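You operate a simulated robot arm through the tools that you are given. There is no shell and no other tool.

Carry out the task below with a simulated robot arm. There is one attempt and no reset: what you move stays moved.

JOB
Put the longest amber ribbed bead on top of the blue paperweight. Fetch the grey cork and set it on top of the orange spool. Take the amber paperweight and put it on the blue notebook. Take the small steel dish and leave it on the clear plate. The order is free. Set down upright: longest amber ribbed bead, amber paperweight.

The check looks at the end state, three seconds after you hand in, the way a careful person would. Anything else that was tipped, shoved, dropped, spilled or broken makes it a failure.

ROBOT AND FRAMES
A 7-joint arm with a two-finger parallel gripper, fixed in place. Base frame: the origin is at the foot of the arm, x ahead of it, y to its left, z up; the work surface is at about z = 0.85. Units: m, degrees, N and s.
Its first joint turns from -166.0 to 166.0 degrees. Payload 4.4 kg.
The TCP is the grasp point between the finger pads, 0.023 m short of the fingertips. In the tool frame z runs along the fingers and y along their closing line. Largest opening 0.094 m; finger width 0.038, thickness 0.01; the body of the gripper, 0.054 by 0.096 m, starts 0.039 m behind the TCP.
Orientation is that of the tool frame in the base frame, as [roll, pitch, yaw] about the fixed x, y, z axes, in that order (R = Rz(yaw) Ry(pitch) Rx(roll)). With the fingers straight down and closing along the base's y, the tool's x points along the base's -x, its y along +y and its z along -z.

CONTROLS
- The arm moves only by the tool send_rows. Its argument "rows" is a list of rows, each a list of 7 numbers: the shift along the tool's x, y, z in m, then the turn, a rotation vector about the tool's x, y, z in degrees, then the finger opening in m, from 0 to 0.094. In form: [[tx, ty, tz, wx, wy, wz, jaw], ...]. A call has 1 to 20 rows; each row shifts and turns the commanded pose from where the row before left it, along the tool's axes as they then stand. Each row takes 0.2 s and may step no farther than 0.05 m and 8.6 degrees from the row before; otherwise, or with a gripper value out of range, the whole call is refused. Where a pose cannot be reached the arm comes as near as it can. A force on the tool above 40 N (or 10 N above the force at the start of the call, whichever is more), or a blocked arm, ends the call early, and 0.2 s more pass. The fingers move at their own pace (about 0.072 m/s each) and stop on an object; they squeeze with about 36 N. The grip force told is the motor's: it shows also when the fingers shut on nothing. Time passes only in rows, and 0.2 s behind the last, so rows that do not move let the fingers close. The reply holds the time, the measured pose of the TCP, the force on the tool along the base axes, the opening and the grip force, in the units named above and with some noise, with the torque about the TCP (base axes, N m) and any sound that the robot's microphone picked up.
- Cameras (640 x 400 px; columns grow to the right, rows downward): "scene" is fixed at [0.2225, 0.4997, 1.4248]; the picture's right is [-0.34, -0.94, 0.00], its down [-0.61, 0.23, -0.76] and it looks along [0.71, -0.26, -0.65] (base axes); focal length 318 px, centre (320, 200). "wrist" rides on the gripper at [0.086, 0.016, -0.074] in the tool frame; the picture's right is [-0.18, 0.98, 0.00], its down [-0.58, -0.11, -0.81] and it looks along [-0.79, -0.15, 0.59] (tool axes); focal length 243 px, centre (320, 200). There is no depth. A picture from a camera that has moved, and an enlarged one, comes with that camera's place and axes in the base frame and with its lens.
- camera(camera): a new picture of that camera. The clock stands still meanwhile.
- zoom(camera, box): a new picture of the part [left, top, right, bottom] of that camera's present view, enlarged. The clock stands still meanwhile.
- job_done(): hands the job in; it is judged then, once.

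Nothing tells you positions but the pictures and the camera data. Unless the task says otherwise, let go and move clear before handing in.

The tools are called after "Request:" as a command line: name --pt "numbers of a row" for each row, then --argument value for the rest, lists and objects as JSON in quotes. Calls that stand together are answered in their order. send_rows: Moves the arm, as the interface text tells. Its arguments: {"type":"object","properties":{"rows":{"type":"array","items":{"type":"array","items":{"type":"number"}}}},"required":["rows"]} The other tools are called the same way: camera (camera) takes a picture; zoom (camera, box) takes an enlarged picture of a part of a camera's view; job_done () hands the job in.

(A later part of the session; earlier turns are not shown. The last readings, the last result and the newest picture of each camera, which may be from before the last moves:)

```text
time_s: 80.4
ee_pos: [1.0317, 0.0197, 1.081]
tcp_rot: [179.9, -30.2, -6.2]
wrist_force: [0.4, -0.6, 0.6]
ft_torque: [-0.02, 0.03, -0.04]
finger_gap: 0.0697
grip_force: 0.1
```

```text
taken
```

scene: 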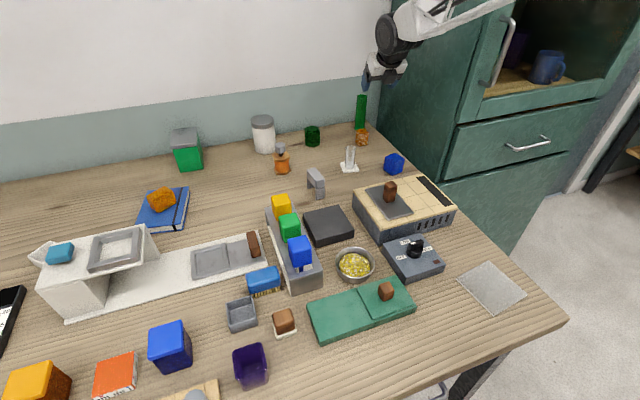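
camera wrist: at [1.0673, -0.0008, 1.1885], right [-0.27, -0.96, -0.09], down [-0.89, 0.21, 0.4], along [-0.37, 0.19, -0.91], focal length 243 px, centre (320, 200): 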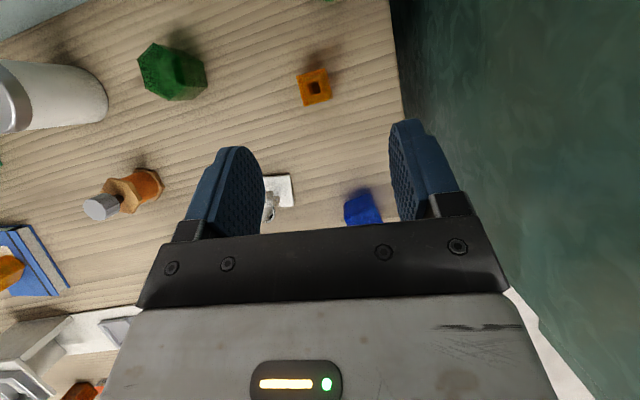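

Request:
zoom --camera "wrist" --box '[264, 0, 414, 120]'

Request:
zoom --camera "wrist" --box '[285, 65, 345, 110]'

Request:
zoom --camera "wrist" --box '[320, 170, 400, 230]'

```text
3.33 times, centred on (339, 60) of wrist
camera zoom: at [1.0673, -0.0008, 1.1885], right [-0.27, -0.96, -0.09], down [-0.89, 0.21, 0.4], along [-0.37, 0.19, -0.91], focal length 809 px, centre (257, 667)
```

zoom: 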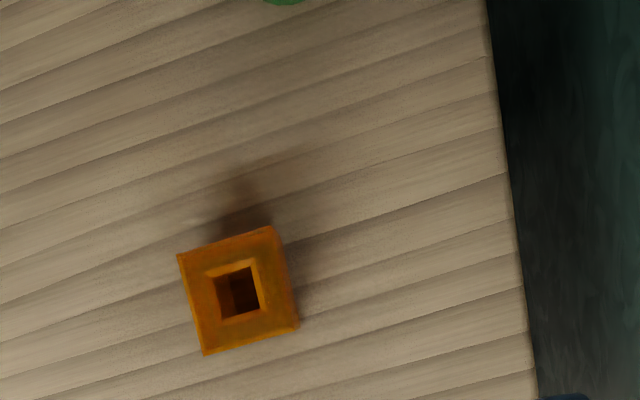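

```text
8.89 times, centred on (315, 88) of wrist
camera zoom: at [1.0673, -0.0008, 1.1885], right [-0.27, -0.96, -0.09], down [-0.89, 0.21, 0.4], along [-0.37, 0.19, -0.91], focal length 2157 px, centre (364, 1200)
```

zoom: 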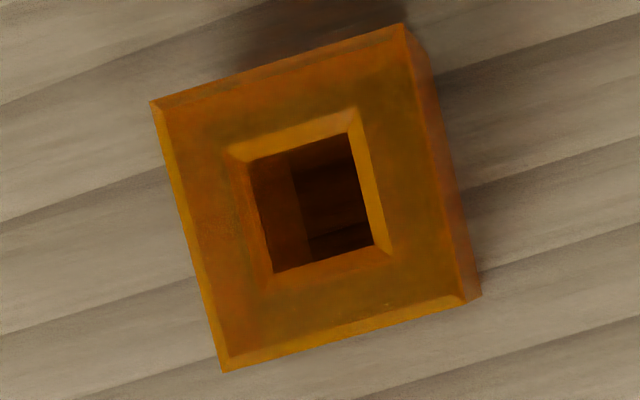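

```text
6.67 times, centred on (360, 200) of wrist
camera zoom: at [1.0673, -0.0008, 1.1885], right [-0.27, -0.96, -0.09], down [-0.89, 0.21, 0.4], along [-0.37, 0.19, -0.91], focal length 1618 px, centre (53, 200)
```

zoom: 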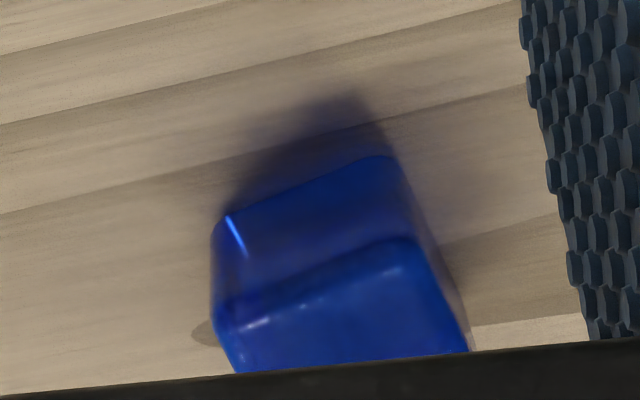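

The bead is square (0.032 m), axis-aligned, centred about (1.080, 0.031), top ≈0.895. I'll come down to z≈0.96 above it and re-measure.

Request:
send_rows --pt "-0.0085 -0.0054 0.0418 0 0 0 0.07" --pt "-0.0085 -0.0054 0.0418 0 0 0 0.07" --pt "-0.0085 -0.0054 0.0418 0 0 0 0.07" --pt "0 0 0 0 0 0 0.07"

Request:
camera --camera "wrist"

Request:
camera --camera "scene"

```text
time_s: 81.4
ee_pos: [1.0736, 0.0351, 0.9596]
tcp_rot: [179.9, -30.2, -6.2]
wrist_force: [0.3, 0.1, 0.5]
ft_torque: [0.0, 0.01, 0.04]
finger_gap: 0.0698
grip_force: 0.1
```

```text
taken
camera wrist: at [1.1093, 0.0163, 1.0676], right [-0.26, -0.96, -0.09], down [-0.89, 0.21, 0.4], along [-0.37, 0.19, -0.91], focal length 243 px, centre (320, 200)
```

wrist: 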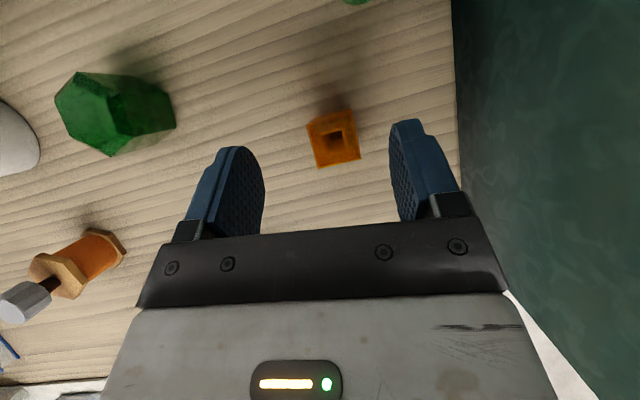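

```text
taken
```

scene: 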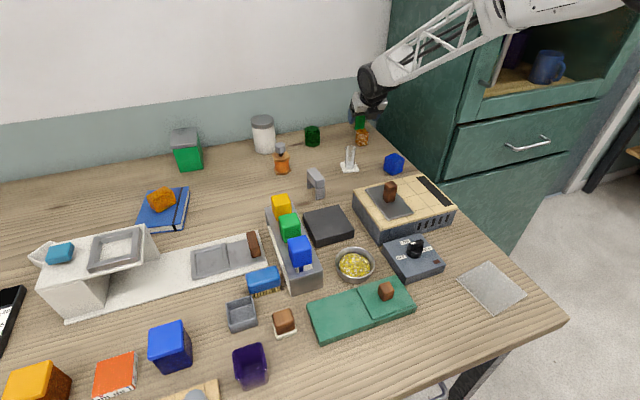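

Request:
send_rows --pt "-0.0115 0.0014 0.0217 0 0 0 0.07" --pt "-0.0115 0.0014 0.0217 0 0 0 0.07" --pt "0 0 0 0 0 0 0.07"

Request:
camera --camera "wrist"

Request:
zoom --camera "scene" --box '[320, 80, 420, 170]'

```text
time_s: 82.2
ee_pos: [1.076, 0.0325, 0.9119]
tcp_rot: [179.9, -30.2, -6.2]
wrist_force: [-0.3, -0.3, 0.3]
ft_torque: [0.0, 0.0, -0.03]
finger_gap: 0.07
grip_force: 0.1
```

```text
taken
camera wrist: at [1.1129, 0.0122, 1.0194], right [-0.27, -0.96, -0.09], down [-0.89, 0.21, 0.4], along [-0.37, 0.19, -0.91], focal length 243 px, centre (320, 200)
```

wrist: 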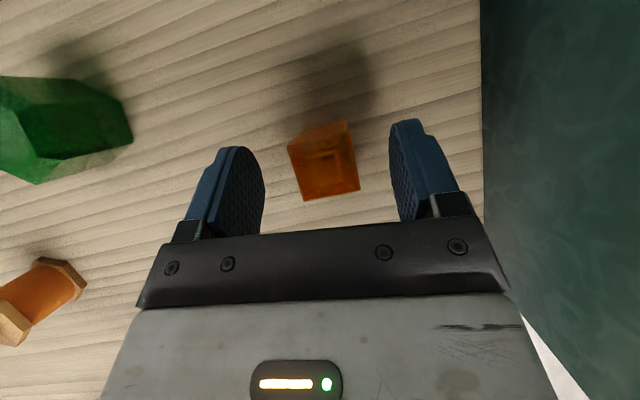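

```text
4.44 times, centred on (370, 125) of scene
camera zoom: at [0.2225, 0.4997, 1.4248], right [-0.34, -0.94, 0.0], down [-0.61, 0.23, -0.76], along [0.71, -0.26, -0.65], focal length 1415 px, centre (98, 533)
```

zoom: 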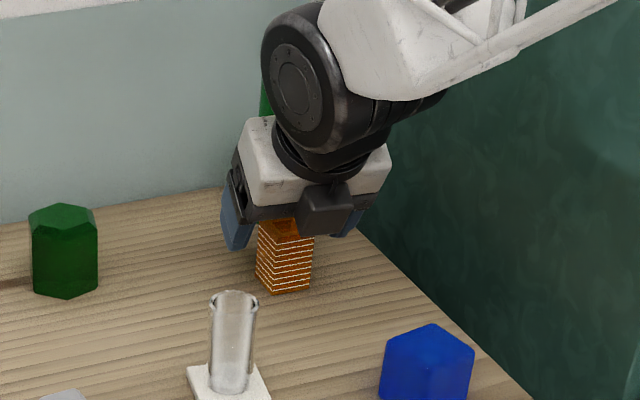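

Request:
send_rows --pt "-0.006 0.001 0.0115 0 0 0 0.07" --pt "-0.006 0.001 0.0115 0 0 0 0.07" --pt "0 0 0 0 0 0 0.07"

Request:
camera --camera "wrist"

```text
time_s: 83.0
ee_pos: [1.0751, 0.0297, 0.8856]
tcp_rot: [179.9, -30.2, -6.1]
wrist_force: [0.6, -0.6, 0.7]
ft_torque: [-0.02, 0.0, 0.01]
finger_gap: 0.0702
grip_force: 0.1
```

```text
taken
camera wrist: at [1.1127, 0.0088, 0.9924], right [-0.27, -0.96, -0.09], down [-0.89, 0.21, 0.4], along [-0.37, 0.19, -0.91], focal length 243 px, centre (320, 200)
```

wrist: 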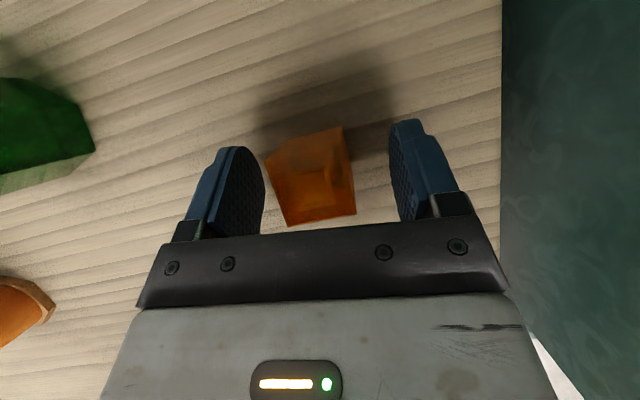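

Request:
send_rows --pt "0 0 0 0 0 0 0.055" --pt "0 0 0 0 0 0 0.044" --pt "0 0 0 0 0 0 0.036" --pt "0 0 0 0 0 0 0.028" --pt "0 0 0 0 0 0 0.02" --pt "0 0 0 0 0 0 0.02"

Request:
camera --camera "wrist"

```text
time_s: 84.4
ee_pos: [1.0774, 0.0286, 0.8841]
tcp_rot: [179.9, -30.2, -6.2]
wrist_force: [0.4, -0.6, 1.4]
ft_torque: [0.01, -0.07, -0.03]
finger_gap: 0.0319
grip_force: 35.8
```

```text
taken
camera wrist: at [1.1127, 0.0088, 0.9926], right [-0.27, -0.96, -0.09], down [-0.89, 0.21, 0.4], along [-0.37, 0.19, -0.91], focal length 243 px, centre (320, 200)
```

wrist: 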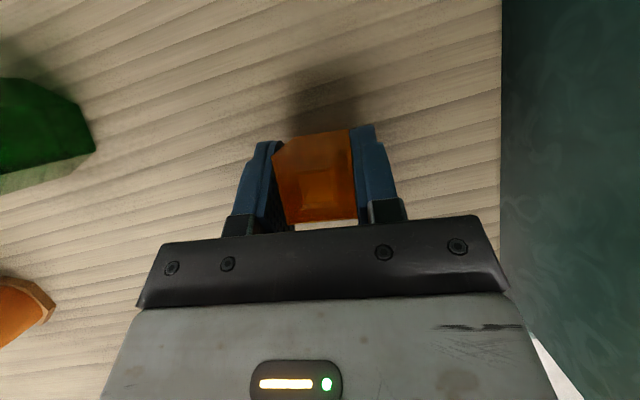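

Gripped at 0.032 m, aligned. Lifting straight up.

Request:
send_rows --pt "0.005 0 -0.0086 0 0 0 0.02" --pt "0.015 0 -0.0259 0 0 0 0.02" --pt "0.02 0 -0.0346 0 0 0 0.02" --pt "0.02 0 -0.0346 0 0 0 0.02" --pt "0.01 0 -0.0173 0 0 0 0.02"

Request:
camera --camera "wrist"

Request:
zoom --camera "scene" --box '[320, 60, 440, 190]'

```text
time_s: 85.6
ee_pos: [1.0787, 0.0316, 1.0247]
tcp_rot: [179.9, -30.2, -6.2]
wrist_force: [0.0, -0.2, -1.7]
ft_torque: [-0.03, 0.0, 0.03]
finger_gap: 0.0315
grip_force: 36.1
```

```text
taken
camera wrist: at [1.1138, 0.0105, 1.132], right [-0.27, -0.96, -0.09], down [-0.89, 0.21, 0.4], along [-0.37, 0.19, -0.91], focal length 243 px, centre (320, 200)
```

wrist: 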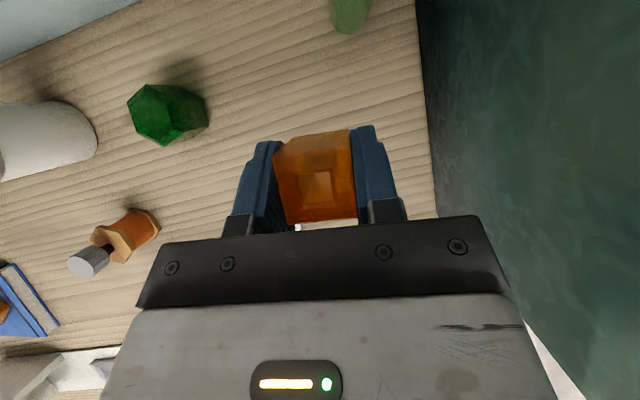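

```text
3.08 times, centred on (380, 125) of scene
camera zoom: at [0.2225, 0.4997, 1.4248], right [-0.34, -0.94, 0.0], down [-0.61, 0.23, -0.76], along [0.71, -0.26, -0.65], focal length 980 px, centre (135, 431)
```

zoom: 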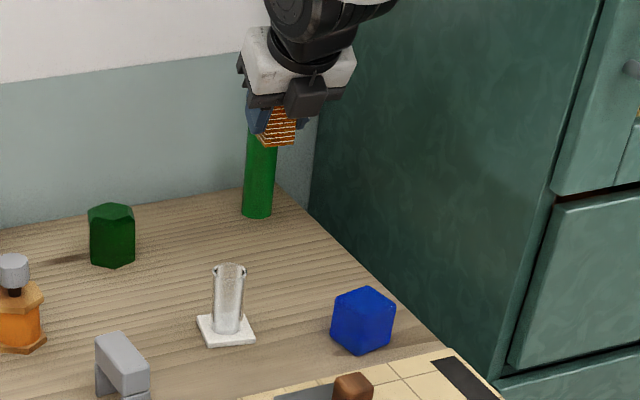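

Request:
zoom --camera "scene" --box '[370, 140, 420, 185]'

```text
8.89 times, centred on (395, 162) of scene
camera zoom: at [0.2225, 0.4997, 1.4248], right [-0.34, -0.94, 0.0], down [-0.61, 0.23, -0.76], along [0.71, -0.26, -0.65], focal length 2831 px, centre (-347, 533)
```

zoom: 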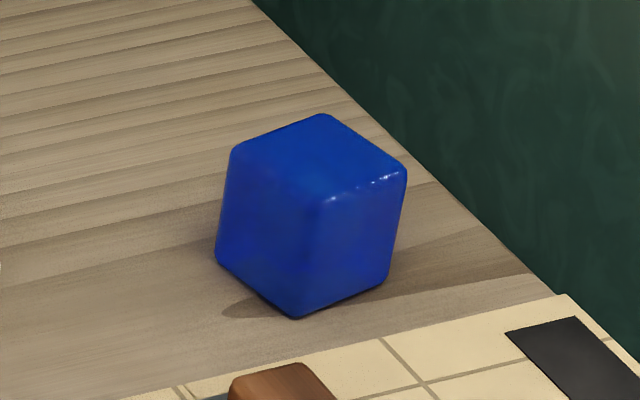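

Bead is held. I'll carry it back at this height to just short of the blue paperweight, so the camera can see the paperweight's top unobstructed.

Request:
send_rows --pt "-0.0391 0.0072 -0.0228 0 0 0 0.02" --pt "-0.0391 0.0072 -0.0228 0 0 0 0.02" --pt "-0.0391 0.0072 -0.0228 0 0 0 0.02" --pt "-0.0391 0.0072 -0.0228 0 0 0 0.02" --pt "-0.0391 0.0072 -0.0228 0 0 0 0.02" --pt "0 0 0 0 0 0 0.02"

Request:
camera --camera "wrist"

Request:
camera --camera "scene"

```text
time_s: 87.0
ee_pos: [0.8484, 0.0194, 1.0246]
tcp_rot: [179.9, -30.2, -6.2]
wrist_force: [0.9, 0.6, -0.6]
ft_torque: [0.03, 0.02, 0.02]
finger_gap: 0.0316
grip_force: 36.3
```

```text
taken
camera wrist: at [0.884, -0.0022, 1.1328], right [-0.27, -0.96, -0.09], down [-0.89, 0.21, 0.4], along [-0.37, 0.19, -0.91], focal length 243 px, centre (320, 200)
```

wrist: 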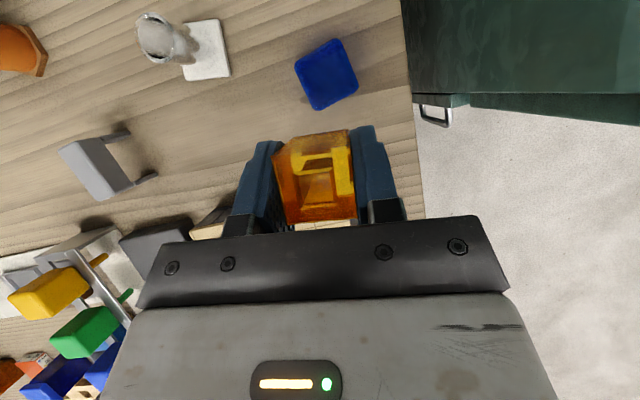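

```text
taken
```

scene: 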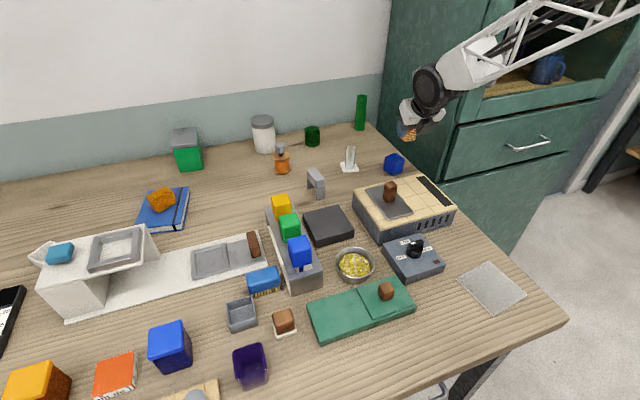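

Request:
zoom --camera "wrist" --box '[275, 20, 385, 130]'

```text
3.64 times, centred on (330, 75) of wrist
camera zoom: at [0.884, -0.0022, 1.1328], right [-0.27, -0.96, -0.09], down [-0.89, 0.21, 0.4], along [-0.37, 0.19, -0.91], focal length 882 px, centre (284, 654)
```

zoom: 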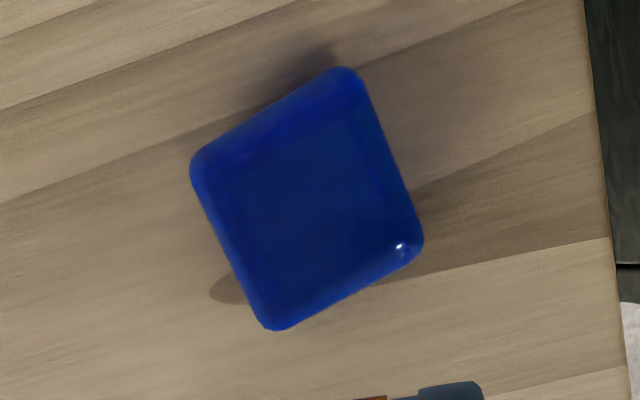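

The paperweight's top centre is at about (0.9005, 0.009). Moving the bead over it and down to z≈0.98.

Request:
send_rows --pt "0.009 0.0022 0.031 0 0 0 0.02" --pt "0.009 0.0022 0.031 0 0 0 0.02" --pt "0 0 0 0 0 0 0.02"

Request:
camera --camera "wrist"

Request:
zoom --camera "scene" --box '[350, 100, 440, 190]'

```text
time_s: 87.8
ee_pos: [0.8949, 0.0084, 0.9809]
tcp_rot: [179.9, -30.2, -6.3]
wrist_force: [0.1, -0.5, -0.9]
ft_torque: [-0.03, -0.03, -0.01]
finger_gap: 0.0317
grip_force: 35.4
```

```text
taken
camera wrist: at [0.9305, -0.0117, 1.0883], right [-0.27, -0.96, -0.09], down [-0.89, 0.21, 0.4], along [-0.37, 0.19, -0.91], focal length 243 px, centre (320, 200)
```

wrist: 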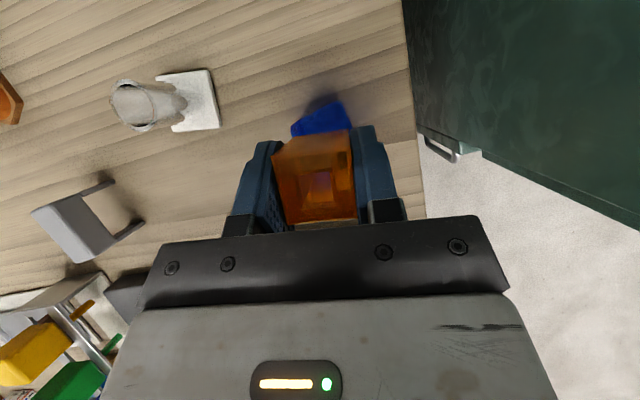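

```text
4.44 times, centred on (395, 145) of scene
camera zoom: at [0.2225, 0.4997, 1.4248], right [-0.34, -0.94, 0.0], down [-0.61, 0.23, -0.76], along [0.71, -0.26, -0.65], focal length 1415 px, centre (-13, 444)
```

zoom: 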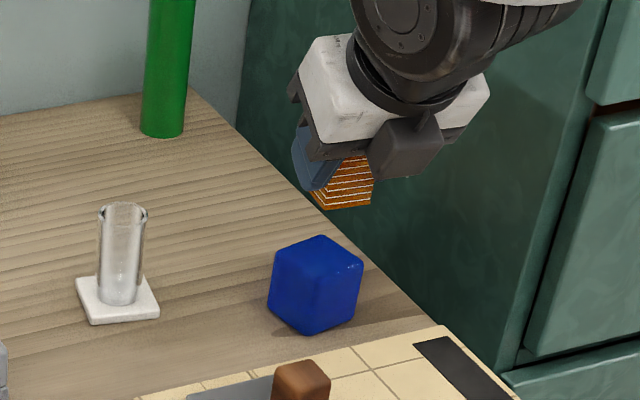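

Request:
send_rows --pt "-0.0094 -0.0015 0.0154 0 0 0 0.02" --pt "-0.0094 -0.0015 0.0154 0 0 0 0.02" --pt "0 0 0 0 0 0 0.02"

Request:
camera --camera "wrist"

Request:
zoom --camera "scene" --box '[370, 130, 430, 185]'

```text
time_s: 88.6
ee_pos: [0.8924, 0.0116, 0.9452]
tcp_rot: [179.8, -30.2, -6.3]
wrist_force: [0.3, 0.2, -0.9]
ft_torque: [0.01, 0.0, -0.01]
finger_gap: 0.0313
grip_force: 35.9
```

```text
taken
camera wrist: at [0.9287, -0.0091, 1.0539], right [-0.27, -0.96, -0.09], down [-0.89, 0.21, 0.4], along [-0.37, 0.19, -0.91], focal length 243 px, centre (320, 200)
```

wrist: 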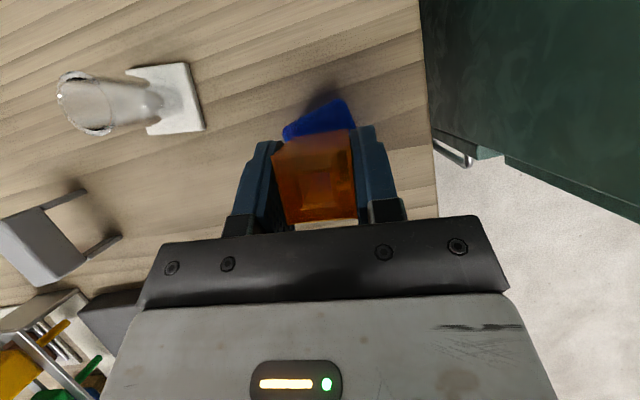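

```text
7.27 times, centred on (400, 158) of scene
camera zoom: at [0.2225, 0.4997, 1.4248], right [-0.34, -0.94, 0.0], down [-0.61, 0.23, -0.76], along [0.71, -0.26, -0.65], focal length 2316 px, centre (-262, 509)
```

zoom: 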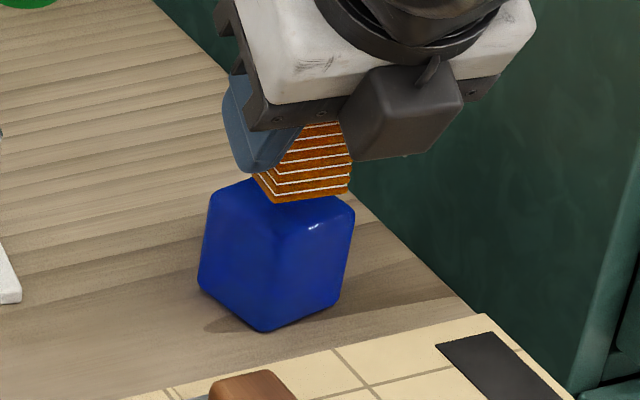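

Request:
zoom --camera "scene" --box '[382, 142, 418, 174]'

```text
12.50 times, centred on (400, 158) of scene
camera zoom: at [0.2225, 0.4997, 1.4248], right [-0.34, -0.94, 0.0], down [-0.61, 0.23, -0.76], along [0.71, -0.26, -0.65], focal length 3980 px, centre (-680, 725)
```

zoom: 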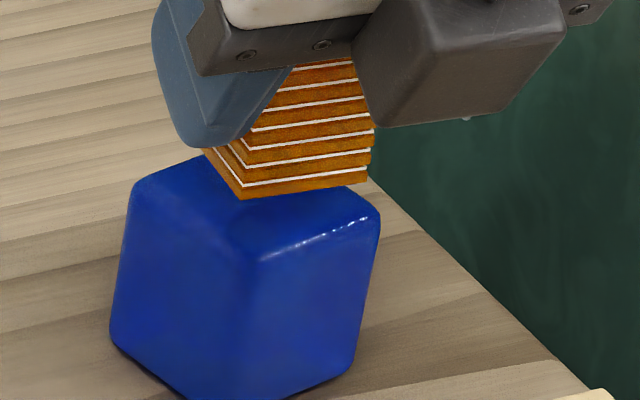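

In the scene view the bead looks ~5 mm too far right relative to the cube's centre, so I'll shift +4 mm in y before lowering.

Request:
send_rows --pt "0.0005 -0.0041 0.0003 0 0 0 0.02" --pt "0 0 0 0 0 0 0.02"

Request:
zoom --camera "scene" --box '[382, 142, 418, 174]'

Request:
zoom --camera "wrist" --box '[240, 80, 400, 240]'

```text
time_s: 89.2
ee_pos: [0.8942, 0.0149, 0.9447]
tcp_rot: [179.9, -30.2, -6.1]
wrist_force: [-0.2, -0.1, -0.8]
ft_torque: [0.0, 0.02, 0.03]
finger_gap: 0.0318
grip_force: 35.7
```

```text
12.50 times, centred on (400, 158) of scene
camera zoom: at [0.2225, 0.4997, 1.4248], right [-0.34, -0.94, 0.0], down [-0.61, 0.23, -0.76], along [0.71, -0.26, -0.65], focal length 3980 px, centre (-680, 725)
```

zoom: 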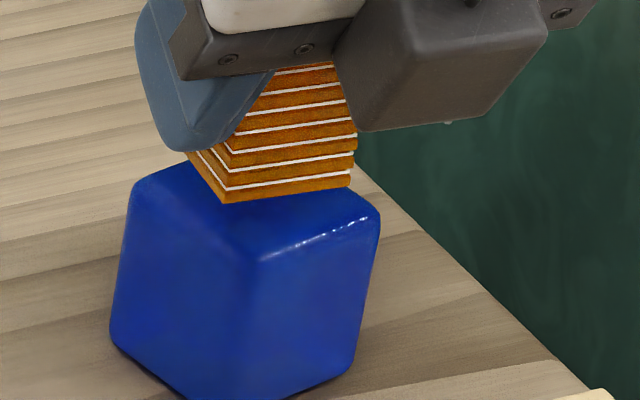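

```text
2.50 times, centred on (320, 160) of wrist
camera zoom: at [0.9303, -0.0057, 1.0527], right [-0.26, -0.96, -0.09], down [-0.89, 0.21, 0.4], along [-0.37, 0.19, -0.91], focal length 606 px, centre (320, 300)
```

zoom: 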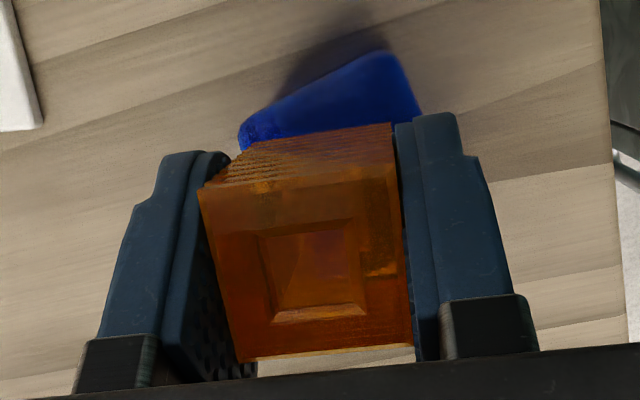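

Both cameras now agree within ~3 mm of centre. Lowering in small steps to contact.

Request:
send_rows --pt "-0.002 0.0005 0.0035 0 0 0 0.02" --pt "0 0 0 0 0 0 0.02"

Request:
send_rows --pt "-0.0012 0 0.0021 0 0 0 0.02" --pt "0 0 0 0 0 0 0.02"

Request:
send_rows --pt "-0.001 0 0.0017 0 0 0 0.02" --pt "0 0 0 0 0 0 0.02"

```text
time_s: 89.8
ee_pos: [0.8952, 0.0146, 0.9414]
tcp_rot: [179.9, -30.1, -6.2]
wrist_force: [0.4, -0.1, -0.4]
ft_torque: [0.0, 0.02, 0.02]
finger_gap: 0.0315
grip_force: 36.5
```

```text
time_s: 90.4
ee_pos: [0.8957, 0.0142, 0.9384]
tcp_rot: [179.8, -30.2, -6.3]
wrist_force: [-1.0, 0.2, -1.2]
ft_torque: [0.01, -0.04, 0.02]
finger_gap: 0.032
grip_force: 36.0
```

```text
time_s: 91.0
ee_pos: [0.8958, 0.0135, 0.9368]
tcp_rot: [179.8, -30.2, -6.2]
wrist_force: [-0.1, -0.2, -1.8]
ft_torque: [0.0, -0.03, -0.01]
finger_gap: 0.0315
grip_force: 36.5
```

Request:
send_rows --pt "-0.0008 0 0.0013 0 0 0 0.02" --pt "0 0 0 0 0 0 0.02"

Request:
zoom --camera "scene" --box '[382, 142, 418, 174]'

```text
time_s: 91.6
ee_pos: [0.8942, 0.0137, 0.9355]
tcp_rot: [179.9, -30.3, -6.1]
wrist_force: [-0.7, -1.2, 1.8]
ft_torque: [0.02, -0.11, -0.04]
finger_gap: 0.0316
grip_force: 36.2
```

```text
12.50 times, centred on (400, 158) of scene
camera zoom: at [0.2225, 0.4997, 1.4248], right [-0.34, -0.94, 0.0], down [-0.61, 0.23, -0.76], along [0.71, -0.26, -0.65], focal length 3980 px, centre (-680, 725)
```

zoom: 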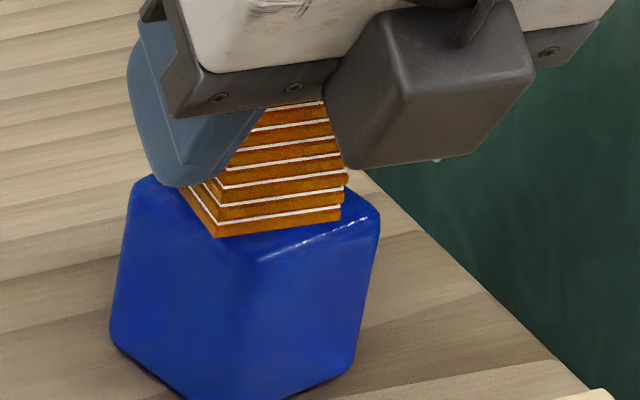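

Request:
send_rows --pt "-0.0005 0 0.0009 0 0 0 0.02" --pt "0 0 0 0 0 0 0.02"

```text
time_s: 92.2
ee_pos: [0.8961, 0.0143, 0.9345]
tcp_rot: [179.9, -30.3, -6.3]
wrist_force: [-3.5, -2.8, 19.3]
ft_torque: [-0.04, 0.1, -0.02]
finger_gap: 0.0316
grip_force: 36.1
```

Firm contact. Relaxing slightly and opening.

Request:
send_rows --pt "0.0006 0 -0.001 0 0 0 0.02" --pt "0 0 0 0 0 0 0.02"

```text
time_s: 92.8
ee_pos: [0.8957, 0.0143, 0.9355]
tcp_rot: [179.9, -30.3, -6.3]
wrist_force: [4.1, 3.9, 15.0]
ft_torque: [0.22, -0.33, 0.03]
finger_gap: 0.0318
grip_force: 35.3
```

Request:
send_rows --pt "0.0004 0 -0.0006 0 0 0 0.02" --pt "0 0 0 0 0 0 0.02"

```text
time_s: 93.4
ee_pos: [0.8955, 0.014, 0.9338]
tcp_rot: [-180.0, -30.2, -6.1]
wrist_force: [2.2, 0.1, 7.3]
ft_torque: [0.07, -0.22, 0.0]
finger_gap: 0.0314
grip_force: 36.6
```

Request:
send_rows --pt "0 0 0 0 0 0 0.034" --pt "0 0 0 0 0 0 0.038" --pt "0 0 0 0 0 0 0.05" --pt "0 0 0 0 0 0 0.065" --pt "0 0 0 0 0 0 0.065"

Request:
camera --camera "wrist"

Request:
zoom --camera "scene" --box '[370, 130, 430, 185]'

```text
time_s: 94.6
ee_pos: [0.8954, 0.0145, 0.9342]
tcp_rot: [179.9, -30.2, -6.1]
wrist_force: [0.5, 0.0, -0.4]
ft_torque: [0.02, -0.01, 0.05]
finger_gap: 0.0652
grip_force: 0.1
```

```text
taken
camera wrist: at [0.9313, -0.0057, 1.0427], right [-0.27, -0.96, -0.09], down [-0.89, 0.21, 0.4], along [-0.37, 0.19, -0.91], focal length 243 px, centre (320, 200)
```

wrist: 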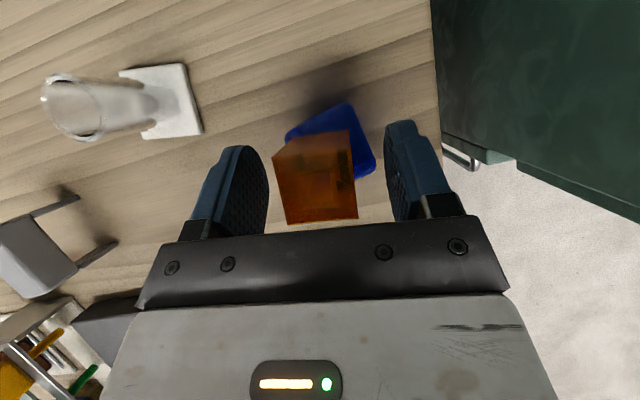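

```text
7.27 times, centred on (400, 158) of scene
camera zoom: at [0.2225, 0.4997, 1.4248], right [-0.34, -0.94, 0.0], down [-0.61, 0.23, -0.76], along [0.71, -0.26, -0.65], focal length 2316 px, centre (-262, 509)
```

zoom: 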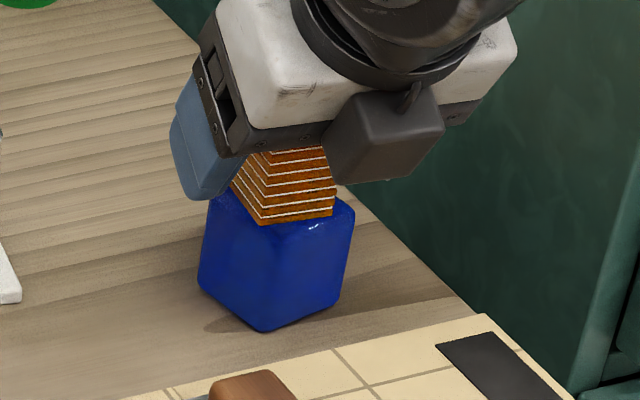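

Released and standing. Rising straight up.

Request:
send_rows --pt "0.005 0 -0.0086 0 0 0 0.065" --pt "0.015 0 -0.0259 0 0 0 0.065" --pt "0.02 0 -0.0346 0 0 0 0.065" --pt "0.02 0 -0.0346 0 0 0 0.065"

Request:
camera --camera "wrist"

Request:
zoom --camera "scene" --box '[340, 110, 440, 190]'

```text
time_s: 95.6
ee_pos: [0.8952, 0.0119, 1.0523]
tcp_rot: [180.0, -30.2, -6.2]
wrist_force: [-0.4, 0.2, 0.1]
ft_torque: [0.02, -0.02, 0.0]
finger_gap: 0.0648
grip_force: 0.1
```

```text
taken
camera wrist: at [0.931, -0.0079, 1.1602], right [-0.27, -0.96, -0.09], down [-0.89, 0.21, 0.41], along [-0.37, 0.19, -0.91], focal length 243 px, centre (320, 200)
```

wrist: 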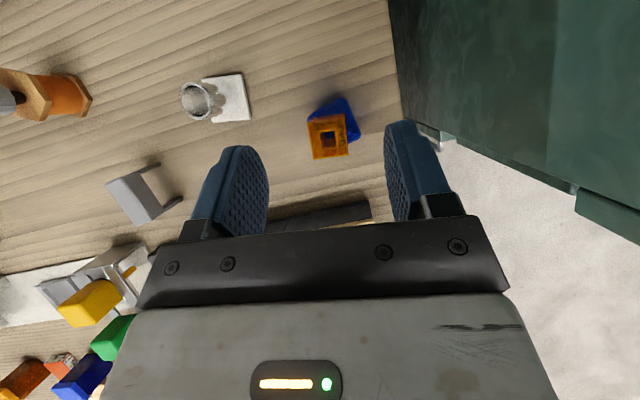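

```text
5.00 times, centred on (390, 150) of scene
camera zoom: at [0.2225, 0.4997, 1.4248], right [-0.34, -0.94, 0.0], down [-0.61, 0.23, -0.76], along [0.71, -0.26, -0.65], focal length 1592 px, centre (-30, 450)
```

zoom: 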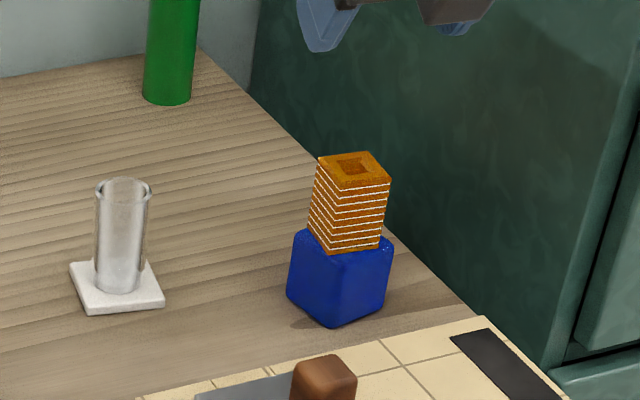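

The bead stands upright on the blue paperweight. Next the steel dish at about (0.60, 0.28): I'll move over it and straighten the tool to vertical for an overhead look.

Request:
send_rows --pt "0.0151 0 -0.0259 0 0 0 0.09" --pt "-0.0276 -0.0261 -0.0238 0 0 0 0.09" --pt "-0.0276 -0.0261 -0.0238 0 0 0 0.09" --pt "-0.0276 -0.0261 -0.0238 0 0 0 0.09" --pt "-0.0276 -0.0261 -0.0238 0 0 0 0.09" --pt "-0.0276 -0.0261 -0.0238 0 0 0 0.09" --pt "-0.0276 -0.0261 -0.0238 0 0 0 0.09" --pt "-0.0276 -0.0261 -0.0238 0 0 0 0.09" --pt "-0.0276 -0.0261 -0.0238 0 0 0 0.09" --pt "-0.0276 -0.0261 -0.0238 0 0 0 0.09" --pt "0 0 0 0 -7.55 0 0.09" --pt "0 0 0 0 -7.55 0 0.09" --pt "0 0 0 0 -7.55 0 0.09" --pt "0 0 0 0 -7.55 0 0.09"

Request:
camera --camera "wrist"

Request:
camera --camera "scene"

```text
time_s: 98.6
ee_pos: [0.5992, 0.2836, 1.1435]
tcp_rot: [179.8, 0.0, -6.2]
wrist_force: [-0.6, 0.1, 0.2]
ft_torque: [0.02, 0.02, -0.01]
finger_gap: 0.09
grip_force: 0.0
```

```text
taken
camera wrist: at [0.6839, 0.2579, 1.2187], right [-0.29, -0.96, 0.0], down [-0.57, 0.17, 0.81], along [-0.77, 0.23, -0.59], focal length 243 px, centre (320, 200)
```

wrist: 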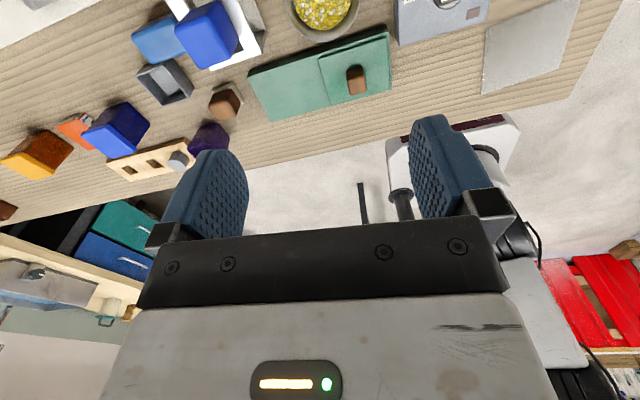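

```text
taken
```

scene: 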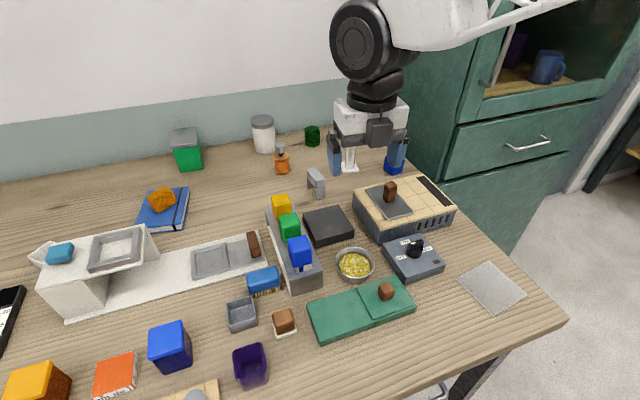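

I'll tilt 30° just for an overhead look at the dish and its neighbours.

Request:
send_rows --pt "0 0 0.03 0 7.55 0 0.09" --pt "0 0 0.03 0 7.55 0 0.09" --pt "0 0 0 0 7.55 0 0.09" --pt "0 0 0 0 7.55 0 0.09" --pt "0 0 0 0 0 0 0.09"

Request:
camera --camera "wrist"

Request:
zoom --camera "wrist" --box '[240, 20, 420, 140]'

```text
time_s: 99.8
ee_pos: [0.6023, 0.2823, 1.0842]
tcp_rot: [179.8, -30.2, -6.2]
wrist_force: [-0.3, 0.6, -0.4]
ft_torque: [0.0, 0.0, 0.05]
finger_gap: 0.09
grip_force: 0.3
```

```text
taken
camera wrist: at [0.6382, 0.2625, 1.192], right [-0.26, -0.96, -0.09], down [-0.89, 0.21, 0.4], along [-0.37, 0.19, -0.91], focal length 243 px, centre (320, 200)
```

wrist: 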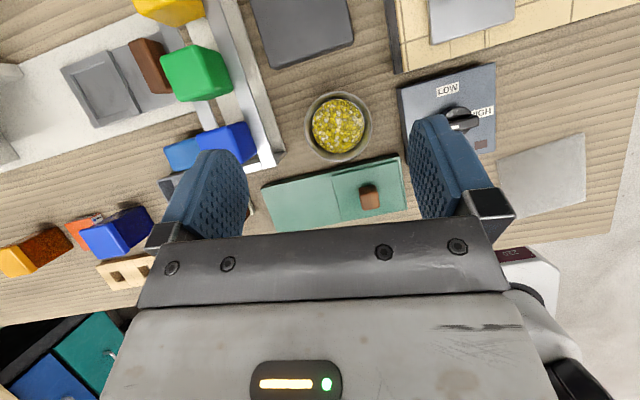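

```text
3.33 times, centred on (330, 80) of wrist
camera zoom: at [0.6382, 0.2625, 1.192], right [-0.26, -0.96, -0.09], down [-0.89, 0.21, 0.4], along [-0.37, 0.19, -0.91], focal length 809 px, centre (287, 600)
```

zoom: 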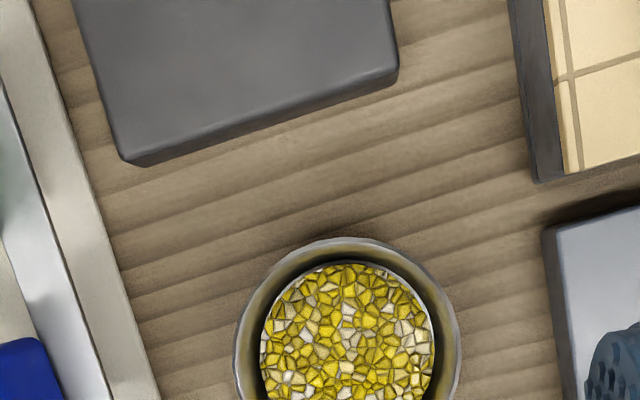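

Request:
zoom --camera "wrist" --box '[260, 70, 420, 180]'

Request:
zoom --camera "wrist" --box '[480, 120, 620, 230]'

Request:
zoom --camera "scene" --box '[320, 230, 400, 300]'

```text
3.64 times, centred on (340, 125) of wrist
camera zoom: at [0.6382, 0.2625, 1.192], right [-0.26, -0.96, -0.09], down [-0.89, 0.21, 0.4], along [-0.37, 0.19, -0.91], focal length 882 px, centre (247, 473)
```

zoom: 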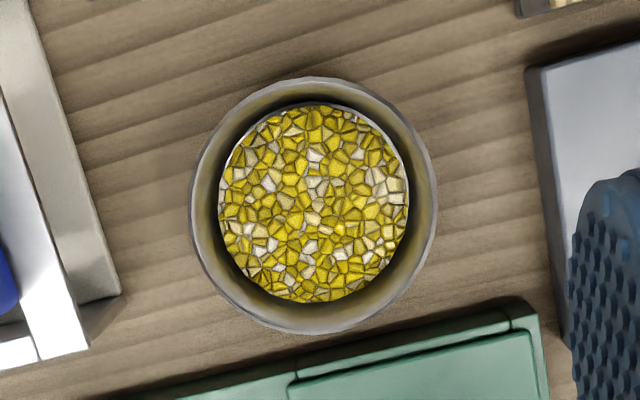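

```text
3.64 times, centred on (550, 175) of wrist
camera zoom: at [0.6382, 0.2625, 1.192], right [-0.26, -0.96, -0.09], down [-0.89, 0.21, 0.4], along [-0.37, 0.19, -0.91], focal length 882 px, centre (-516, 291)
```

zoom: 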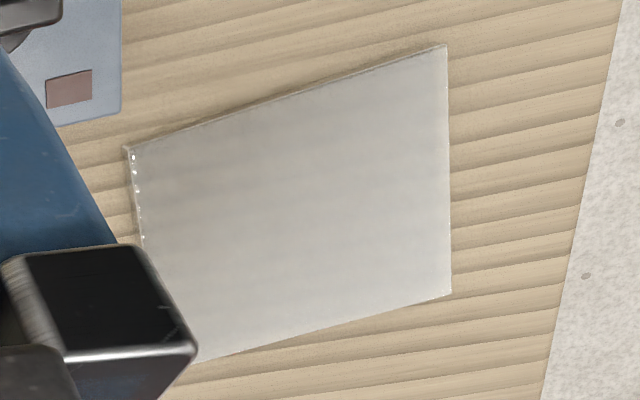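

```text
5.71 times, centred on (360, 265) of scene
camera zoom: at [0.2225, 0.4997, 1.4248], right [-0.34, -0.94, 0.0], down [-0.61, 0.23, -0.76], along [0.71, -0.26, -0.65], focal length 1820 px, centre (91, -171)
```

zoom: 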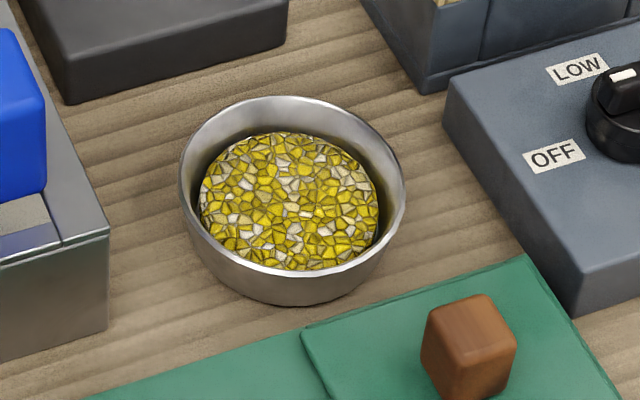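

The dish rim is ~0.0845 m across, centred about (0.603, 0.279), rim z≈0.88; there's room for fingers on the ±y sides (frame ≈2 cm, control box ≈1.7 cm away). I'll untilt, centre, and go lower with the gripper fully open.

Request:
send_rows --pt "0 0 0 0 -7.55 0 0.094" --pt "0 0 0 0 -7.55 0 0.094" --pt "0 0 0 0 -7.55 0 0.094" --pt "0 0 0 0 -7.55 0 0.094" --pt "0 0 0.04 0 0 0 0.094" --pt "0 0 0.04 0 0 0 0.094" --pt "0 0 0.03 0 0 0 0.094" --pt "0 0 0 0 0 0 0.094"

Request:
camera --camera "wrist"

Request:
zoom --camera "scene" --box '[280, 170, 440, 300]'

```text
time_s: 101.6
ee_pos: [0.6006, 0.2825, 0.9752]
tcp_rot: [179.9, 0.0, -6.2]
wrist_force: [-0.1, -0.4, 0.3]
ft_torque: [-0.02, -0.01, 0.0]
finger_gap: 0.094
grip_force: 0.0
```

```text
taken
camera wrist: at [0.6859, 0.2566, 1.049], right [-0.29, -0.96, 0.0], down [-0.57, 0.17, 0.81], along [-0.77, 0.23, -0.59], focal length 243 px, centre (320, 200)
```

wrist: 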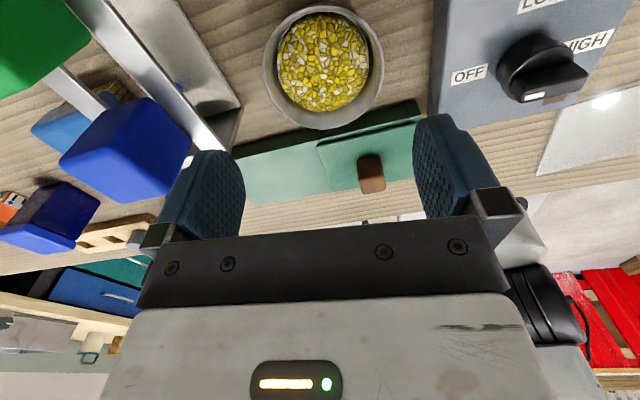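

```text
3.08 times, centred on (360, 235) of scene
camera zoom: at [0.2225, 0.4997, 1.4248], right [-0.34, -0.94, 0.0], down [-0.61, 0.23, -0.76], along [0.71, -0.26, -0.65], focal length 980 px, centre (197, 92)
```

zoom: 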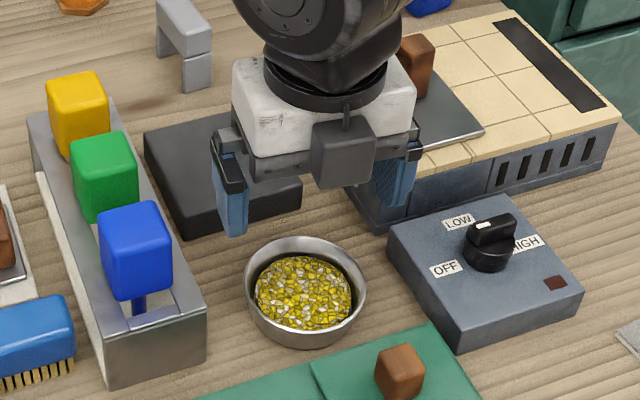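

Request:
zoom --camera "wrist" --box '[240, 0, 400, 140]'

```text
2.86 times, centred on (320, 70) of wrist
camera zoom: at [0.6859, 0.2566, 1.049], right [-0.29, -0.96, 0.0], down [-0.57, 0.17, 0.81], along [-0.77, 0.23, -0.59], focal length 693 px, centre (320, 571)
```

zoom: 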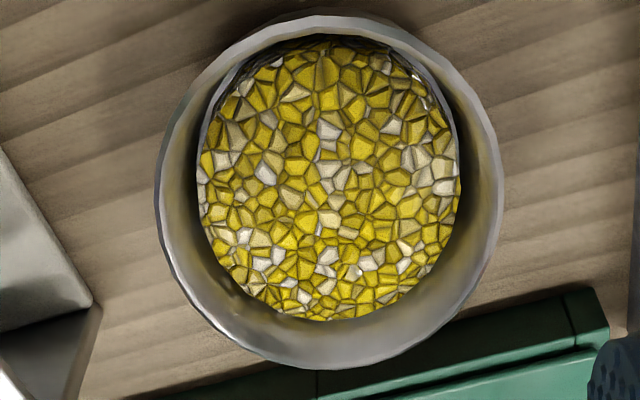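

Dish centre is ≈3 mm off the TCP in both axes; I'll correct and lower until fingertips are just above the rim, then check.

Request:
send_rows --pt "0.0033 0.0026 0 0 0 0 0.094" --pt "0 0 0.03 0 0 0 0.094" --pt "0 0 0.03 0 0 0 0.094" --pt "0 0 0 0 0 0 0.094"

Request:
camera --camera "wrist"

Request:
zoom --camera "scene" --box '[310, 200, 410, 290]'

```text
time_s: 102.6
ee_pos: [0.6066, 0.2788, 0.9144]
tcp_rot: [179.9, 0.0, -6.2]
wrist_force: [-0.3, -0.7, -0.5]
ft_torque: [0.01, 0.01, -0.01]
finger_gap: 0.0939
grip_force: 0.0
```

```text
taken
camera wrist: at [0.691, 0.2534, 0.9886], right [-0.29, -0.96, 0.0], down [-0.57, 0.17, 0.81], along [-0.77, 0.23, -0.59], focal length 243 px, centre (320, 200)
```

wrist: 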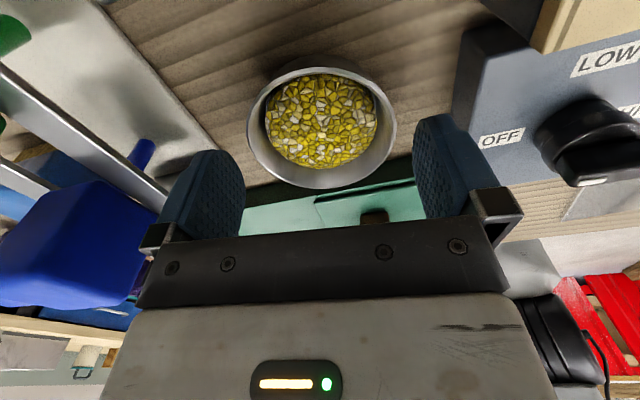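

```text
4.44 times, centred on (360, 245) of scene
camera zoom: at [0.2225, 0.4997, 1.4248], right [-0.34, -0.94, 0.0], down [-0.61, 0.23, -0.76], along [0.71, -0.26, -0.65], focal length 1415 px, centre (142, 0)
```

zoom: 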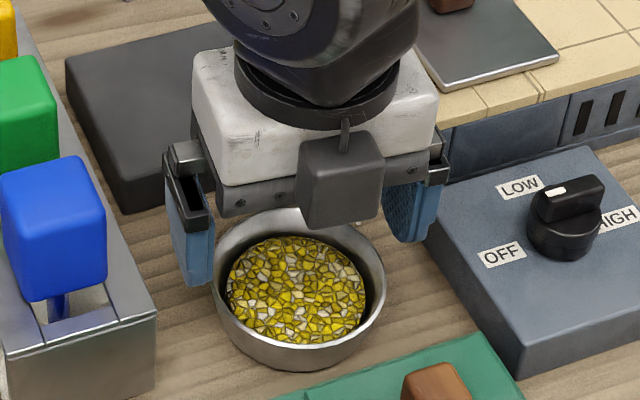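

Request:
zoom --camera "wrist" --box '[220, 50, 430, 210]'

```text
2.50 times, centred on (325, 130) of wrist
camera zoom: at [0.691, 0.2534, 0.9886], right [-0.29, -0.96, 0.0], down [-0.57, 0.17, 0.81], along [-0.77, 0.23, -0.59], focal length 606 px, centre (308, 375)
```

zoom: 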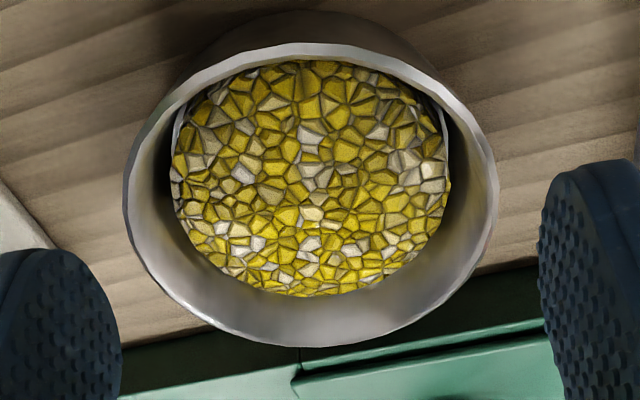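

Centred within a millimetre along the closing direction. Lowering so the pads straddle the rim.

Request:
send_rows --pt "-0.003 0 0.01 0 0 0 0.094" --pt "0 0 0.01 0 0 0 0.094" --pt "0 0 0.01 0 0 0 0.094" --pt "0 0 0 0 0 0 0.094"

Request:
camera --camera "wrist"

Request:
zoom --camera "scene" --box '[310, 200, 410, 290]'

```text
time_s: 103.6
ee_pos: [0.6049, 0.2787, 0.8846]
tcp_rot: [179.9, -0.1, -6.3]
wrist_force: [-0.1, 0.0, -0.4]
ft_torque: [0.02, -0.04, 0.02]
finger_gap: 0.0943
grip_force: 0.1
```

```text
taken
camera wrist: at [0.6897, 0.2536, 0.9587], right [-0.29, -0.96, 0.0], down [-0.57, 0.17, 0.81], along [-0.77, 0.23, -0.59], focal length 243 px, centre (320, 200)
```

wrist: 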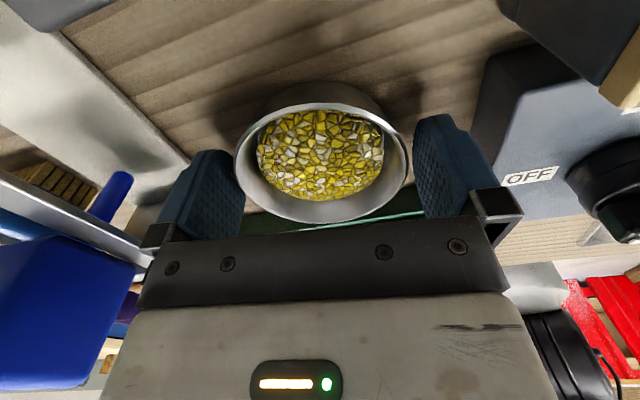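

```text
4.44 times, centred on (360, 245) of scene
camera zoom: at [0.2225, 0.4997, 1.4248], right [-0.34, -0.94, 0.0], down [-0.61, 0.23, -0.76], along [0.71, -0.26, -0.65], focal length 1415 px, centre (142, 0)
```

zoom: 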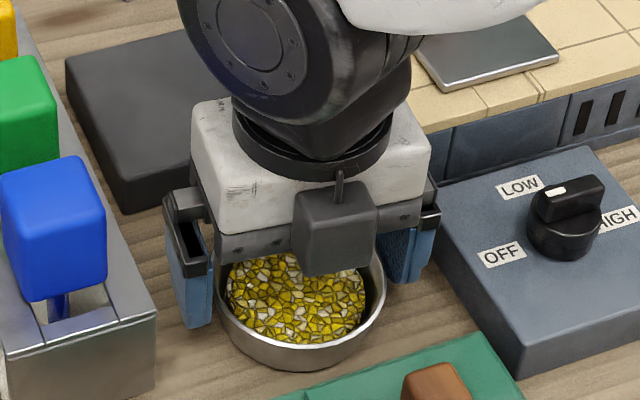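

Request:
send_rows --pt "0 0 0.002 0 0 0 0.09" --pt "0 0 0 0 0 0 0.087" --pt "0 0 0 0 0 0 0.084" --pt "0 0 0 0 0 0 0.08" --pt "0 0 0 0 0 0 0.07" --pt "0 0 0 0 0 0 0.07"

Request:
camera --camera "wrist"

Request:
zoom --camera "scene" --box '[310, 200, 410, 290]'

```text
time_s: 105.0
ee_pos: [0.6048, 0.2797, 0.8845]
tcp_rot: [179.9, 0.0, -6.2]
wrist_force: [-0.1, 1.3, 0.5]
ft_torque: [0.01, 0.02, -0.03]
finger_gap: 0.0845
grip_force: 35.8
```

```text
taken
camera wrist: at [0.6896, 0.2538, 0.9571], right [-0.29, -0.96, 0.0], down [-0.57, 0.17, 0.81], along [-0.77, 0.23, -0.59], focal length 243 px, centre (320, 200)
```

wrist: 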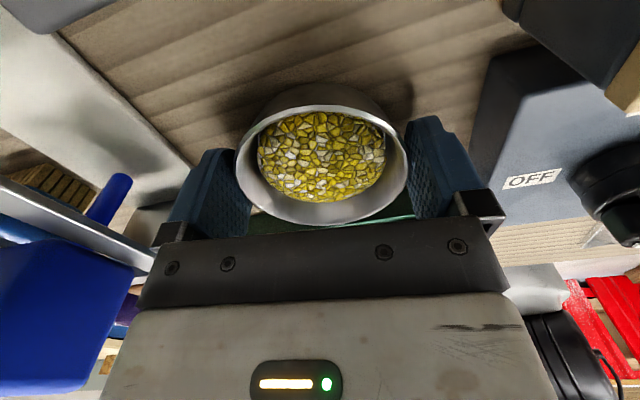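

```text
4.44 times, centred on (360, 245) of scene
camera zoom: at [0.2225, 0.4997, 1.4248], right [-0.34, -0.94, 0.0], down [-0.61, 0.23, -0.76], along [0.71, -0.26, -0.65], focal length 1415 px, centre (142, 0)
```

zoom: 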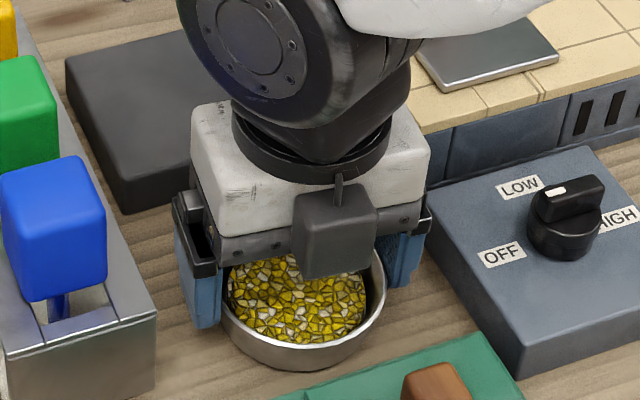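

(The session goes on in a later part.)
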